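You operate a simulated robot arm through the tools that you are given. There is no shell and no other tool. Be economical: measure what you need, move in short steps, check, and stop when the job is done.

The job below is to be done with a simulated robot arm. You get a single attempt, and the scene is never put back.

Task
Fetch the blue glass cloth and set it on the cream plate.

Only the result counts: the job must be done as asked and must still hold three seconds after the hand-in. Knocking over, shifting, dropping, spilling or breaking anything else fails it. Flat cloth is picked up by pressing the open fingertips on it (5 to 10 N) and closing them slowly along it; thin cloth reads only 2 to 8 mm in the jaws.

Robot
A 6-joint arm with a two-finger parallel gripper, fixed in place. Base frame: the origin is at the foot of the arm, x ahead of it, y to its left, z up; the work surface is at about z = 0.5. Lengths are in m, angles in degrees, forces in N, time in s.
With the tool pointing down near the work surface it reaches from about 0.1 to 0.6 m from the base axis. Its first joint turns from -66.0 to 66.0 degrees. Payload 2.9 kg.
The TCP is the grasp point between the finger pads, 0.03 m short of the fingertips. In the tool frame z runs along the fingers and y along their closing line. The gripper opens to 0.11 m. The fingers are 0.02 m wide and 0.01 m thick; the gripper's body (0.048 by 0.112 m) begins 0.055 m behind the TCP.
Orientation is that of the tool frame in the base frame, as [roll, pitch, yaw] about the fixed x, y, z axes, in that order (R = Rz(yaw) Ry(pitch) Rx(roll)). With the fingers straight down and closing along the base's y, the tool's x points along the base's -x, its y along +y and its z along -z.

Tools
- The arm moves only by the tool step_arm. Its argument "rows" is a list of rows, each a list of 3 entries, a list of its own where there are three numbers: the shift along the base's x, y, z in mm, then the turn, a rotation vector about the base's x, y, z in degrees, then the finger opening in mm, from 0 to 110. In form: [[[tx, ty, tz], [ax, ay, az], jaw], ...]. A call has 1 to 8 rows; each row shifts and turns the commanded pose from where the row before left it. Each row takes 0.2 s and may step no farther than 0.05 m and 8.6 degrees from the row before; otherwise, or with a gripper value out of range, the whole call is refused. A pose out of reach is approached as far as the arm can. The call stops where the force on the tool passes 40 N (or 10 N more than at its start, if that is more) or the arm is blocked; 0.2 s more then pass. Each finger travels about 0.108 m/s and halts on what it meets, pressing with about 31 N; the grip force reading is that of the motor and also rises with nothing between the fingers. The clock runs only during rows and for 0.2 s after the last one: add rows that do not move to give the fingers time. It gives the time, the measured TCP pose, the force on the tool (base axes), the opening and the grip force at its end, in the units of the frame above (readings bear some noise).
- Cameras (640 x 400 px; columns grow to the right, rows downward): "scene" is fixed at [0.0938, 0.4592, 1.3767]; the picture's right is [-0.49, -0.87, 0.00], its down [-0.57, 0.32, -0.76] and it looks along [0.66, -0.37, -0.65] (base axes); focal length 270 px, centre (320, 200). "wrist" rides on the gripper at [-0.036, 0, -0.057] in the tool frame; the picture's right is [0.00, -1.00, 0.00], its down [0.97, 0.00, -0.24] and it looks along [0.24, 0.00, 0.97] (tool axes); focal length 218 px, centre (320, 200). There is no depth. A picture from a camera that has moved, and an enlarged one, comes with that camera's place and axes in the base frame and with its lens.
- snapshot(camera): a new picture of that camera. No time passes.
- zoom(camera, box): a new picture of the part [left, top, right, bottom] of that camera's present view, enlarged. No time passes.
- hand_in(): hands the job in; it is judged then, once.

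Go step by step. Nothing tells you positions but the pictures and the camera data: compare them with the known pose of the tool, close in by small moves and look again before you grip or let go. The budget is 90 turns and 38 pictures, counting those below and the enlarged ones. Unless the task says otherwise, let go and move clear before handing in, and close with one line.

The tools are called after ">>>" as name(argument=value, ...) on one line, values as JSON. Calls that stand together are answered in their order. step_arm: Moves the arm, as the interface text tells. Its arguments: {"type":"object","properties":{"rows":{"type":"array","items":{"type":"array"}}},"required":["rows"]} The other tools are called the same way: snapshot (camera) takes a picture; zoom (camera, box) takes an enlarged picture of a part of a camera's view; hand_in () hands the job in.

At the start:

```text
t: 0.0
tool_pos: [0.4864, 0.1999, 1.1184]
ee_rot: [-180.0, 0.0, 179.9]
force: [-0.3, 0.5, -0.4]
grip_width: 0.1101
gripper_force: 0.2
```

scene: 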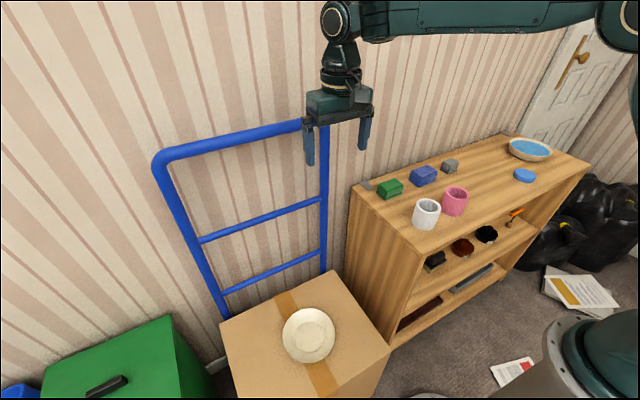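
wrist: 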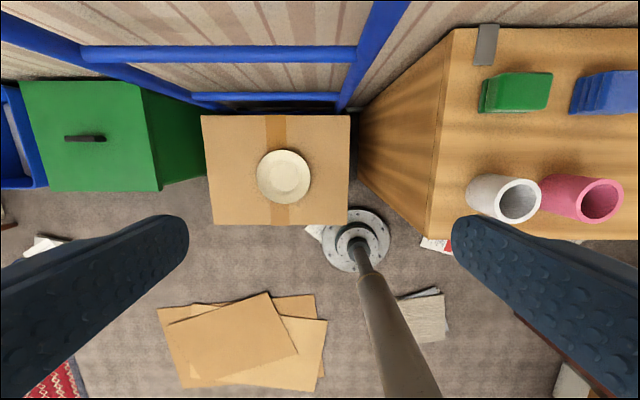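

I see a bookshelf with several small items on top and a cream plate on a cardboard box. I'll enlarge the shelf to find which blue thing is the cloth.

>>> zoom(camera="scene", box=[340, 120, 600, 282])

>>> zoom(camera="scene", box=[360, 140, 480, 215])

```text
2.46 times, centred on (470, 201) of scene
camera zoom: at [0.0938, 0.4592, 1.3767], right [-0.49, -0.87, 0.0], down [-0.57, 0.32, -0.76], along [0.66, -0.37, -0.65], focal length 664 px, centre (-49, 198)
```

zoom: 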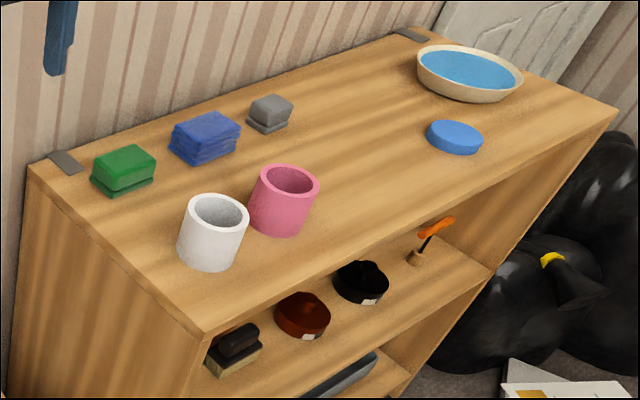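

```text
5.33 times, centred on (420, 178) of scene
camera zoom: at [0.0938, 0.4592, 1.3767], right [-0.49, -0.87, 0.0], down [-0.57, 0.32, -0.76], along [0.66, -0.37, -0.65], focal length 1439 px, centre (-213, 320)
```

zoom: 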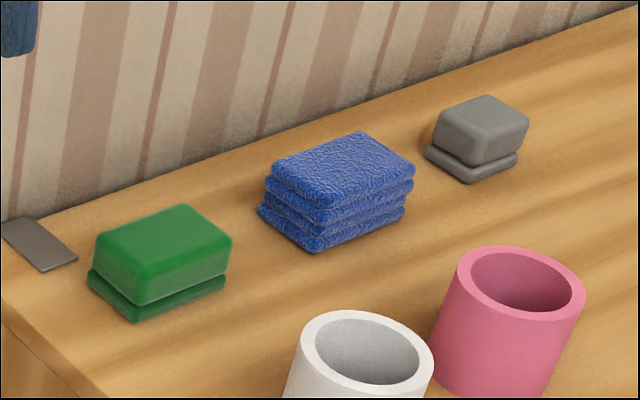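

The blue cloth is the folded block between the green and grey sponges, at roughly (0.64, -0.31, 0.78). The plate is near (0.43, 0.31, 0.50). I'll move above the cloth and look again.

>>> step_arm(rows=[[[5, -48, 0], [0, 0, 0], 110], [[5, -48, 0], [0, 0, 0], 110], [[5, -48, 0], [0, 0, 0], 110], [[5, -48, 0], [0, 0, 0], 110], [[5, -48, 0], [0, 0, 0], 110], [[5, -48, 0], [0, 0, 0], 110], [[5, -48, 0], [0, 0, 0], 110], [[5, -48, 0], [0, 0, 0], 110]])

>>> step_arm(rows=[[[10, -40, -10], [0, 0, 0], 110], [[10, -40, -10], [0, 0, 0], 110], [[10, -30, -10], [0, 0, 0], 110], [[0, 0, 0], [0, 0, 0], 110]])

>>> snapshot(camera="wrist")

>>> snapshot(camera="scene")

```text
t: 1.8
tool_pos: [0.5286, -0.1833, 1.1188]
ee_rot: [-180.0, 0.1, -179.9]
force: [0.4, -1.3, 0.3]
grip_width: 0.1099
gripper_force: 0.2
```

```text
t: 2.8
tool_pos: [0.5564, -0.296, 1.0879]
ee_rot: [-180.0, -0.1, 180.0]
force: [-0.2, -0.1, 0.3]
grip_width: 0.1101
gripper_force: 0.1
```

```text
33 pictures are left
camera wrist: at [0.5925, -0.2951, 1.1451], right [0.0, -1.0, 0.0], down [-0.97, 0.0, 0.24], along [-0.24, 0.0, -0.97], focal length 218 px, centre (320, 200)
```

wrist: 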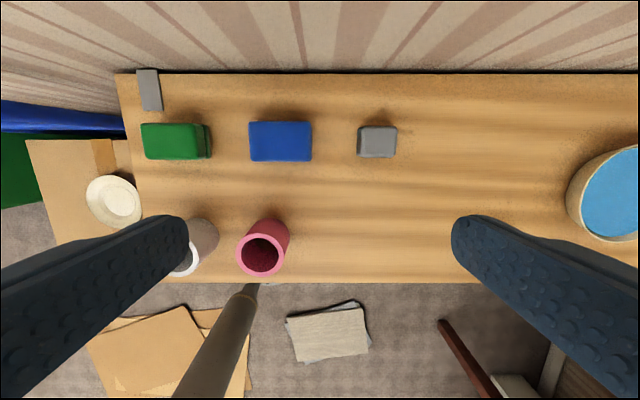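

```text
32 pictures are left
```

scene: 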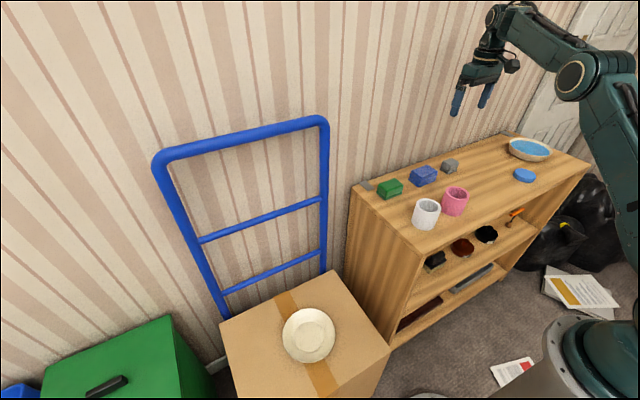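

The cloth works out at about (0.597, -0.241), with its top near z 0.837 and a size of 85 mm in y by 55 mm in x. I'll move above it and descend part way to check.

>>> step_arm(rows=[[[20, 27, -30], [0, 0, 0], 110], [[20, 27, -40], [0, 0, 0], 110], [[0, 0, -40], [0, 0, 0], 110], [[0, 0, -40], [0, 0, 0], 110], [[0, 0, 0], [0, 0, 0], 110]])

>>> snapshot(camera="wrist")

>>> zoom(camera="scene", box=[340, 100, 500, 200])

```text
refused: row 2 steps farther than a row can; nothing moved
```

```text
31 pictures are left
camera wrist: at [0.5925, -0.2951, 1.1451], right [0.0, -1.0, 0.0], down [-0.97, 0.0, 0.24], along [-0.24, 0.0, -0.97], focal length 218 px, centre (320, 200)
```

wrist: 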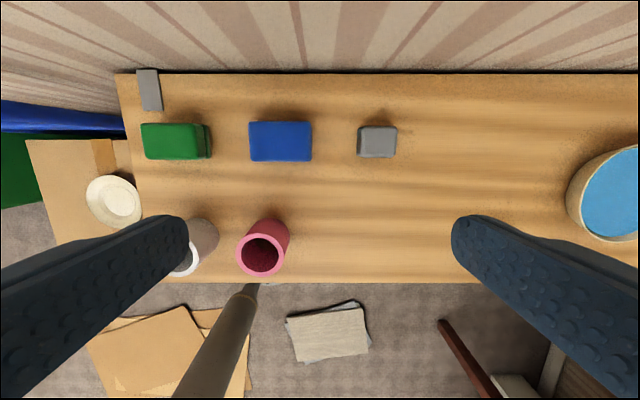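

```text
4.00 times, centred on (420, 150) of scene
camera zoom: at [0.0938, 0.4592, 1.3767], right [-0.49, -0.87, 0.0], down [-0.57, 0.32, -0.76], along [0.66, -0.37, -0.65], focal length 1079 px, centre (-80, 400)
```

zoom: 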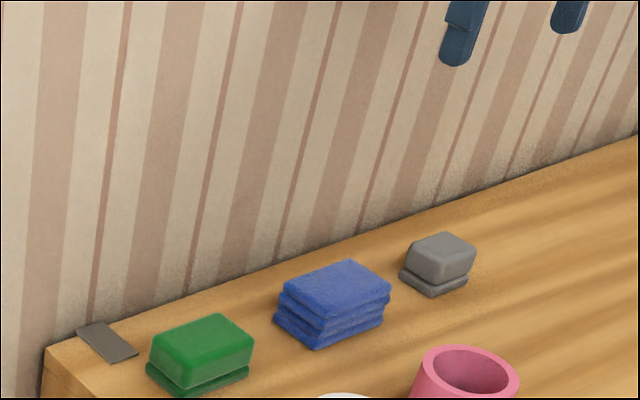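

One row was too long, so nothing moved. I'll repeat the approach with shorter rows.

>>> step_arm(rows=[[[20, 27, -20], [0, 0, 0], 110], [[20, 27, -20], [0, 0, 0], 110], [[0, 0, -40], [0, 0, 0], 110], [[0, 0, -40], [0, 0, 0], 110], [[0, 0, -25], [0, 0, 0], 110], [[0, 0, 0], [0, 0, 0], 110]])

>>> snapshot(camera="wrist")

>>> zoom(camera="scene", box=[340, 100, 500, 200])

```text
t: 4.2
tool_pos: [0.5959, -0.2381, 0.9424]
ee_rot: [-180.0, 0.0, 180.0]
force: [-1.0, 0.4, 0.7]
grip_width: 0.1099
gripper_force: 0.1
```

```text
29 pictures are left
camera wrist: at [0.6317, -0.2381, 0.9993], right [0.0, -1.0, 0.0], down [-0.97, 0.0, 0.24], along [-0.24, 0.0, -0.97], focal length 218 px, centre (320, 200)
```

wrist: 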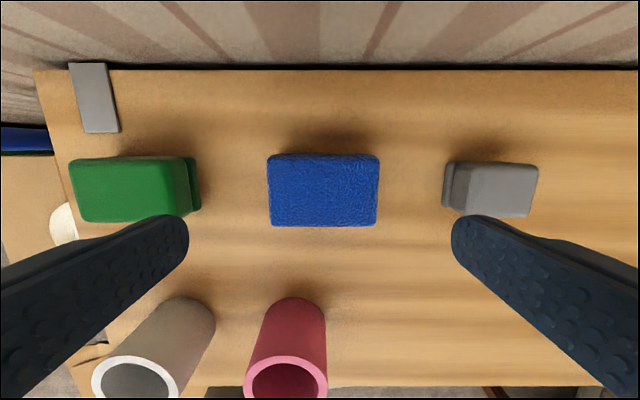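

```text
4.00 times, centred on (420, 150) of scene
camera zoom: at [0.0938, 0.4592, 1.3767], right [-0.49, -0.87, 0.0], down [-0.57, 0.32, -0.76], along [0.66, -0.37, -0.65], focal length 1079 px, centre (-80, 400)
```

zoom: 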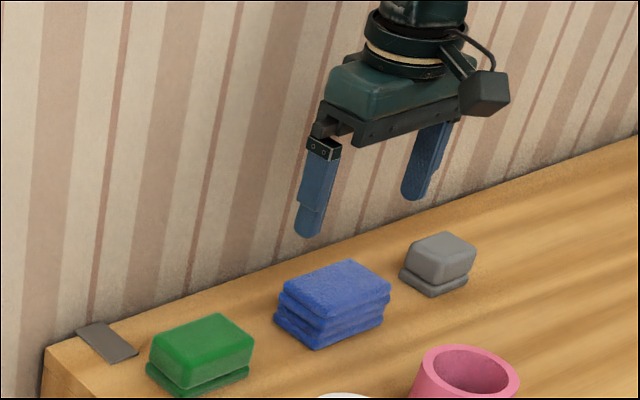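

The cloth is centred under the tool at about (0.601, -0.240), with its top at 0.838 and clear space on both sides. I'll descend around it.

>>> step_arm(rows=[[[4, -2, -35], [0, 0, 0], 110], [[0, 0, -30], [0, 0, 0], 110], [[0, 0, -20], [0, 0, 0], 110], [[0, 0, -10], [0, 0, 0], 110], [[0, 0, 0], [0, 0, 0], 110]])

>>> zoom(camera="scene", box=[340, 100, 500, 200])

>>> snapshot(camera="wrist")

```text
t: 5.4
tool_pos: [0.6014, -0.2434, 0.8489]
ee_rot: [-180.0, 0.0, -180.0]
force: [0.4, 0.2, -0.1]
grip_width: 0.1101
gripper_force: 0.1
```

```text
4.00 times, centred on (420, 150) of scene
camera zoom: at [0.0938, 0.4592, 1.3767], right [-0.49, -0.87, 0.0], down [-0.57, 0.32, -0.76], along [0.66, -0.37, -0.65], focal length 1079 px, centre (-80, 400)
```

zoom: 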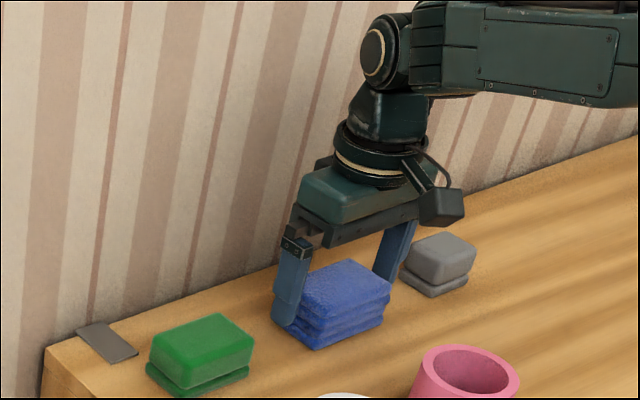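

```text
26 pictures are left
camera wrist: at [0.6373, -0.2441, 0.9062], right [0.0, -1.0, 0.0], down [-0.97, 0.0, 0.24], along [-0.24, 0.0, -0.97], focal length 218 px, centre (320, 200)
```

wrist: 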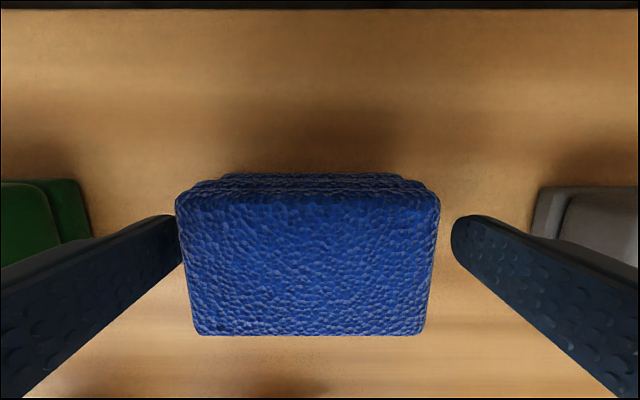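

The cloth sits between the fingers, about 3 mm toward +y. I'll correct that, descend a little more and close slowly.

>>> step_arm(rows=[[[0, 3, -5], [0, 0, 0], 110], [[0, 0, -5], [0, 0, 0], 110], [[0, 0, -2], [0, 0, 0], 110], [[0, 0, 0], [0, 0, 0], 110]])

>>> step_arm(rows=[[[0, 0, 0], [0, 0, 0], 98], [[0, 0, 0], [0, 0, 0], 90], [[0, 0, 0], [0, 0, 0], 84], [[0, 0, 0], [0, 0, 0], 80], [[0, 0, 0], [0, 0, 0], 76], [[0, 0, 0], [0, 0, 0], 72]])

>>> snapshot(camera="wrist")

```text
t: 6.4
tool_pos: [0.6013, -0.2382, 0.8363]
ee_rot: [-180.0, 0.0, -179.9]
force: [-0.4, 0.1, 0.0]
grip_width: 0.1099
gripper_force: 0.1
```

```text
t: 7.8
tool_pos: [0.6017, -0.2396, 0.8371]
ee_rot: [180.0, 0.0, 180.0]
force: [-0.2, 0.8, 0.9]
grip_width: 0.0843
gripper_force: 30.6
```

```text
25 pictures are left
camera wrist: at [0.6373, -0.2398, 0.8941], right [0.0, -1.0, 0.0], down [-0.97, 0.0, 0.24], along [-0.24, 0.0, -0.97], focal length 218 px, centre (320, 200)
```

wrist: 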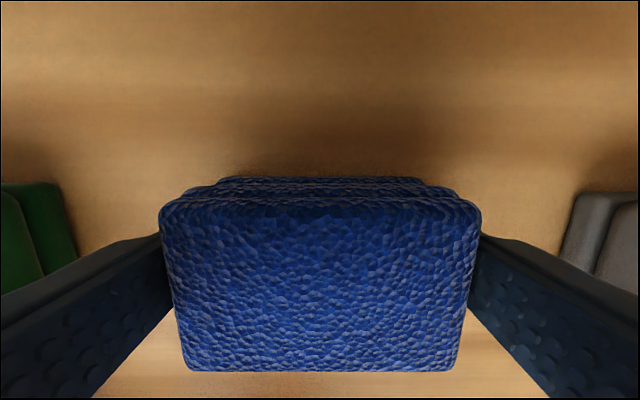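

The fingers hold the cloth firmly at 84 mm. I'll lift slowly and check that the whole thing comes along.

>>> step_arm(rows=[[[0, 0, 5], [0, 0, 0], 65], [[0, 0, 10], [0, 0, 0], 65], [[0, 0, 20], [0, 0, 0], 65], [[0, 0, 30], [0, 0, 0], 65], [[0, 0, 40], [0, 0, 0], 65], [[0, 0, 0], [0, 0, 0], 65]])

>>> zoom(camera="scene", box=[340, 100, 500, 200])

```text
t: 9.2
tool_pos: [0.5988, -0.2421, 0.9419]
ee_rot: [-180.0, -0.1, -180.0]
force: [-0.2, -0.1, -0.8]
grip_width: 0.0843
gripper_force: 30.9
```

```text
4.00 times, centred on (420, 150) of scene
camera zoom: at [0.0938, 0.4592, 1.3767], right [-0.49, -0.87, 0.0], down [-0.57, 0.32, -0.76], along [0.66, -0.37, -0.65], focal length 1079 px, centre (-80, 400)
```

zoom: 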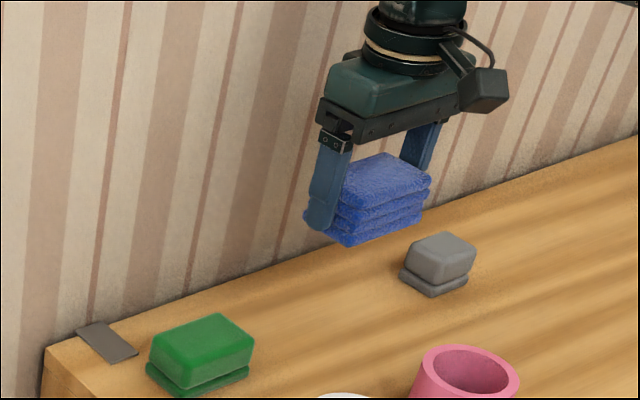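

The whole folded cloth is lifted. I'll carry it up, back and across toward the plate.

>>> step_arm(rows=[[[-20, 0, 30], [0, 0, 0], 65], [[-25, 10, 30], [0, 0, 0], 65], [[-25, 25, 25], [0, 0, 0], 65], [[-25, 35, 10], [0, 0, 0], 65], [[-25, 40, 0], [0, 0, 0], 65], [[-20, 42, 0], [0, 0, 0], 65], [[-15, 45, 0], [0, 0, 0], 65], [[-5, 45, 0], [0, 0, 0], 65]])

>>> step_arm(rows=[[[-5, 45, 0], [0, 0, 0], 65], [[0, 45, 0], [0, 0, 0], 65], [[0, 45, 0], [0, 0, 0], 65], [[0, 45, 0], [0, 0, 0], 65], [[0, 45, 0], [0, 0, 0], 65], [[0, 35, 0], [0, 0, 0], 65], [[0, 20, 0], [0, 0, 0], 65], [[0, 0, 0], [0, 0, 0], 65]])

>>> snapshot(camera="wrist")

>>> snapshot(camera="scene")

```text
t: 11.0
tool_pos: [0.4415, 0.0041, 1.0341]
ee_rot: [-180.0, 0.0, 179.9]
force: [0.8, 0.4, 0.0]
grip_width: 0.0843
gripper_force: 31.5
```

```text
t: 12.8
tool_pos: [0.4345, 0.2828, 1.0383]
ee_rot: [-180.0, 0.0, -180.0]
force: [-1.3, 0.0, -0.6]
grip_width: 0.0843
gripper_force: 30.8
```

```text
23 pictures are left
camera wrist: at [0.4713, 0.2828, 1.0957], right [0.0, -1.0, 0.0], down [-0.97, 0.0, 0.24], along [-0.24, 0.0, -0.97], focal length 218 px, centre (320, 200)
```

wrist: 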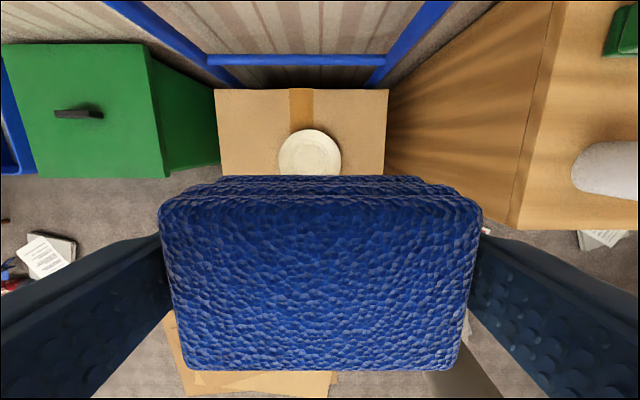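

```text
22 pictures are left
```

scene: 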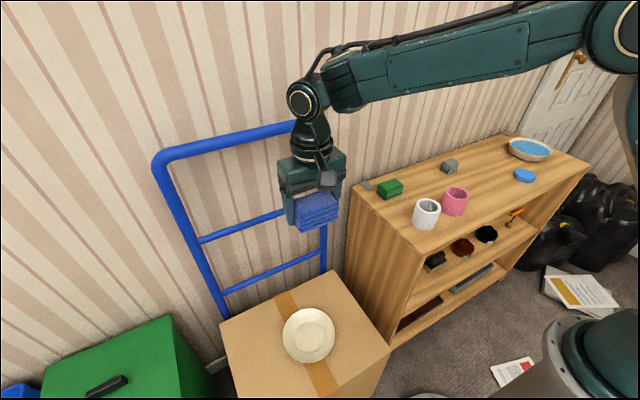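

The plate is at about (0.435, 0.311), surface near z 0.50. I'll line up over it, descend part way and look.

>>> step_arm(rows=[[[0, 28, -35], [0, 0, 0], 65], [[0, 0, -48], [0, 0, 0], 65], [[0, 0, -48], [0, 0, 0], 65], [[0, 0, -48], [0, 0, 0], 65], [[0, 0, -48], [0, 0, 0], 65], [[0, 0, -48], [0, 0, 0], 65], [[0, 0, -48], [0, 0, 0], 65], [[0, 0, -48], [0, 0, 0], 65]])

>>> zoom(camera="scene", box=[220, 275, 400, 388])

>>> snapshot(camera="wrist")

```text
t: 14.6
tool_pos: [0.4383, 0.312, 0.6674]
ee_rot: [-180.0, 0.1, -179.9]
force: [-0.6, -0.9, -0.3]
grip_width: 0.0843
gripper_force: 30.8
```

```text
3.54 times, centred on (310, 332) of scene
camera zoom: at [0.0938, 0.4592, 1.3767], right [-0.49, -0.87, 0.0], down [-0.57, 0.32, -0.76], along [0.66, -0.37, -0.65], focal length 955 px, centre (355, -266)
```

zoom: 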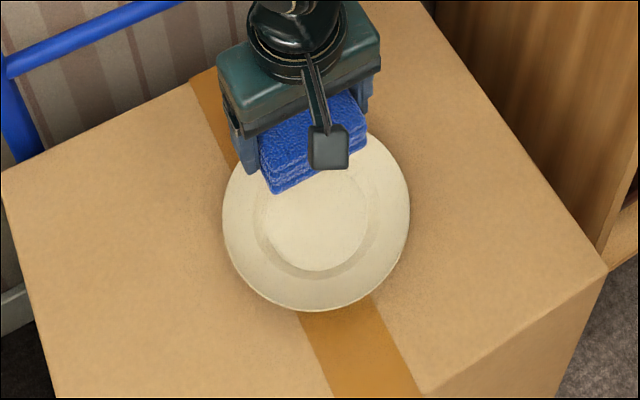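

```text
20 pictures are left
camera wrist: at [0.4744, 0.3119, 0.7242], right [0.0, -1.0, 0.0], down [-0.97, 0.0, 0.24], along [-0.24, 0.0, -0.97], focal length 218 px, centre (320, 200)
```

wrist: 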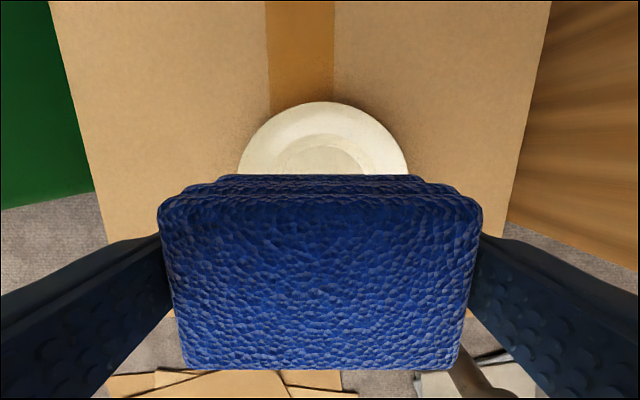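

Alignment is good to within 3 mm. I'll descend close to the plate, then in small steps until contact.

>>> step_arm(rows=[[[-2, -3, -40], [0, 0, 0], 65], [[0, 0, -35], [0, 0, 0], 65], [[0, 0, -20], [0, 0, 0], 65], [[0, 0, -10], [0, 0, 0], 65], [[0, 0, 0], [0, 0, 0], 65]])

>>> zoom(camera="scene", box=[220, 275, 400, 388])

```text
t: 15.8
tool_pos: [0.434, 0.3071, 0.5598]
ee_rot: [180.0, 0.0, 180.0]
force: [0.2, 0.1, -0.2]
grip_width: 0.0845
gripper_force: 31.2
```

```text
3.54 times, centred on (310, 332) of scene
camera zoom: at [0.0938, 0.4592, 1.3767], right [-0.49, -0.87, 0.0], down [-0.57, 0.32, -0.76], along [0.66, -0.37, -0.65], focal length 955 px, centre (355, -266)
```

zoom: 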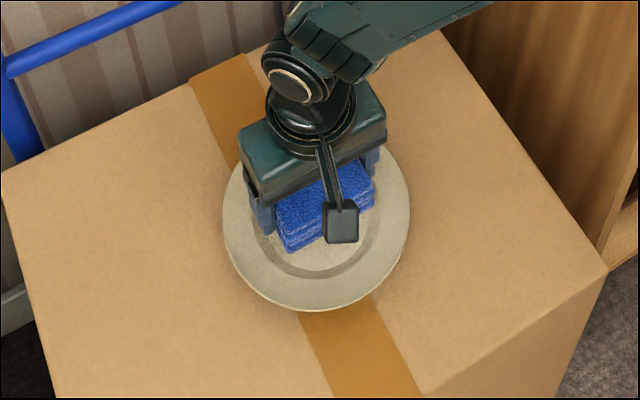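

The cloth hangs just above the plate and is nearly centred. I'll lower it in 3 mm steps while watching the force.

>>> step_arm(rows=[[[0, 0, -4], [0, 0, 0], 65], [[0, 0, -3], [0, 0, 0], 65], [[0, 0, -3], [0, 0, 0], 65], [[0, 0, 0], [0, 0, 0], 65]])

>>> step_arm(rows=[[[0, 0, -3], [0, 0, 0], 65], [[0, 0, -2], [0, 0, 0], 65], [[0, 0, 0], [0, 0, 0], 65]])

```text
t: 16.8
tool_pos: [0.4332, 0.3091, 0.5503]
ee_rot: [180.0, -0.1, -180.0]
force: [-0.7, -0.2, -1.2]
grip_width: 0.0844
gripper_force: 31.0
```

```text
t: 17.6
tool_pos: [0.4339, 0.3097, 0.5489]
ee_rot: [-180.0, -0.1, -179.8]
force: [-5.8, -4.0, 12.6]
grip_width: 0.0842
gripper_force: 31.2
stopped in row 3: the force on the tool passed its limit (the readings are from after the stop); the commanded pose is now the measured one
```

Contact came at z 0.549. I'll check whether it is the cloth or a fingertip touching before letting go.

>>> zoom(camera="scene", box=[265, 300, 355, 356])

>>> snapshot(camera="wrist")

```text
7.11 times, centred on (310, 328) of scene
camera zoom: at [0.0935, 0.459, 1.3768], right [-0.49, -0.87, 0.0], down [-0.57, 0.32, -0.76], along [0.66, -0.37, -0.65], focal length 1919 px, centre (391, -710)
```

zoom: 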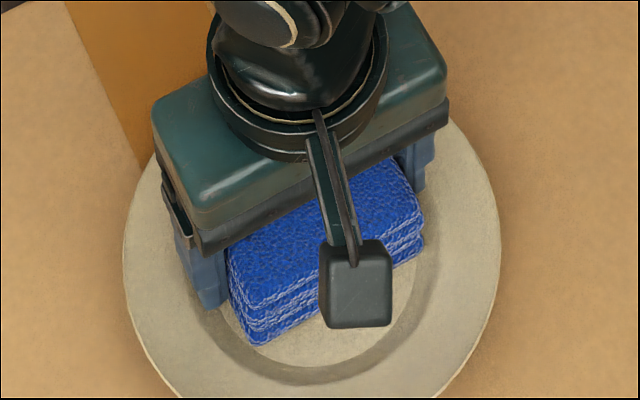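

```text
17 pictures are left
camera wrist: at [0.47, 0.3091, 0.6063], right [0.0, -1.0, 0.0], down [-0.97, 0.0, 0.24], along [-0.24, 0.0, -0.97], focal length 218 px, centre (320, 200)
```

wrist: 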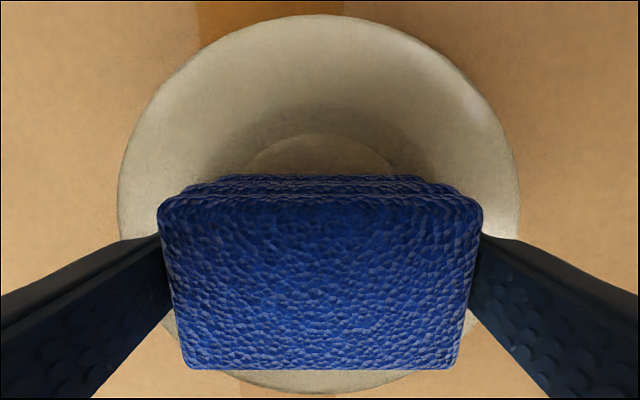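

The cloth is centred in the plate's well. I'll raise it about 2 mm to unload the plate, open slightly, and check before withdrawing.

>>> step_arm(rows=[[[0, 0, 2], [0, 0, 0], 65], [[0, 0, 0], [0, 0, 0], 65]])

>>> step_arm(rows=[[[0, 0, 0], [0, 0, 0], 85], [[0, 0, 0], [0, 0, 0], 87], [[0, 0, 0], [0, 0, 0], 90], [[0, 0, 0], [0, 0, 0], 91]])

>>> snapshot(camera="wrist")

>>> zoom(camera="scene", box=[265, 300, 355, 356])

```text
t: 18.2
tool_pos: [0.4342, 0.3098, 0.5504]
ee_rot: [-180.0, 0.0, 179.9]
force: [0.1, 0.3, 0.3]
grip_width: 0.0842
gripper_force: 31.4
```

```text
t: 19.2
tool_pos: [0.4336, 0.3094, 0.5507]
ee_rot: [180.0, 0.0, -179.9]
force: [0.7, 0.4, -0.6]
grip_width: 0.0911
gripper_force: 0.0
```

```text
16 pictures are left
camera wrist: at [0.4701, 0.3086, 0.6075], right [0.0, -1.0, 0.0], down [-0.97, 0.0, 0.24], along [-0.24, 0.0, -0.97], focal length 218 px, centre (320, 200)
```

wrist: 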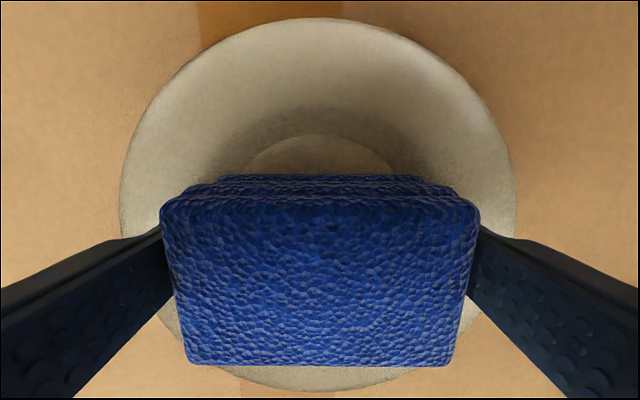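

```text
7.11 times, centred on (310, 328) of scene
camera zoom: at [0.0938, 0.4592, 1.3767], right [-0.49, -0.87, 0.0], down [-0.57, 0.32, -0.76], along [0.66, -0.37, -0.65], focal length 1919 px, centre (391, -710)
```

zoom: 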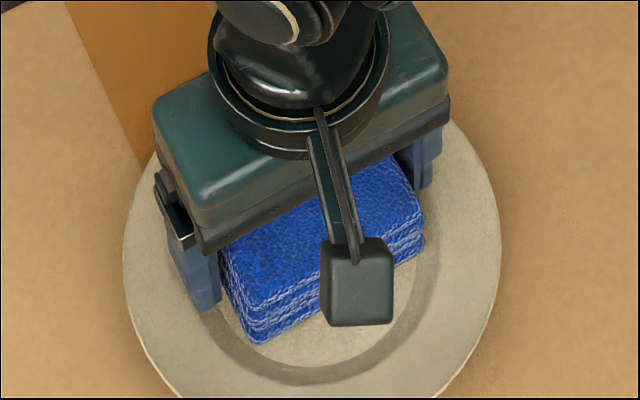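

The cloth is released and sitting level on the plate. I'll withdraw straight up and look once more.

>>> step_arm(rows=[[[0, 0, 5], [0, 0, 0], 93], [[0, 0, 10], [0, 0, 0], 98], [[0, 0, 25], [0, 0, 0], 105], [[0, 0, 45], [0, 0, 0], 105], [[0, 0, 45], [0, 0, 0], 105], [[0, 0, 45], [0, 0, 0], 105], [[0, 0, 45], [0, 0, 0], 105], [[0, 0, 0], [0, 0, 0], 105]])

>>> snapshot(camera="wrist")

>>> snapshot(camera="scene")

```text
t: 21.0
tool_pos: [0.4311, 0.312, 0.7714]
ee_rot: [-179.9, 0.0, 180.0]
force: [-0.6, 0.4, 0.6]
grip_width: 0.1051
gripper_force: 0.1
```

```text
14 pictures are left
camera wrist: at [0.4669, 0.3114, 0.828], right [0.0, -1.0, 0.0], down [-0.97, 0.0, 0.24], along [-0.24, 0.0, -0.97], focal length 218 px, centre (320, 200)
```

wrist: 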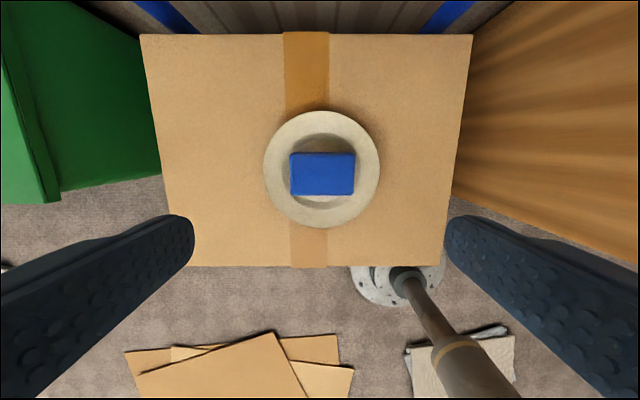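

```text
13 pictures are left
```

scene: 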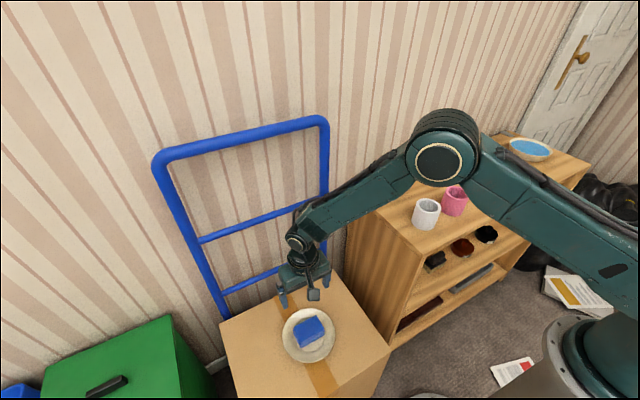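

The blue cloth lies flat and centred on the plate, the gripper is clear, and the things I can see look undisturbed. I'm handing in.

>>> hand_in()

```text
The job is handed in.
```

The blue glass cloth is on the cream plate, and the gripper has let go and moved clear.
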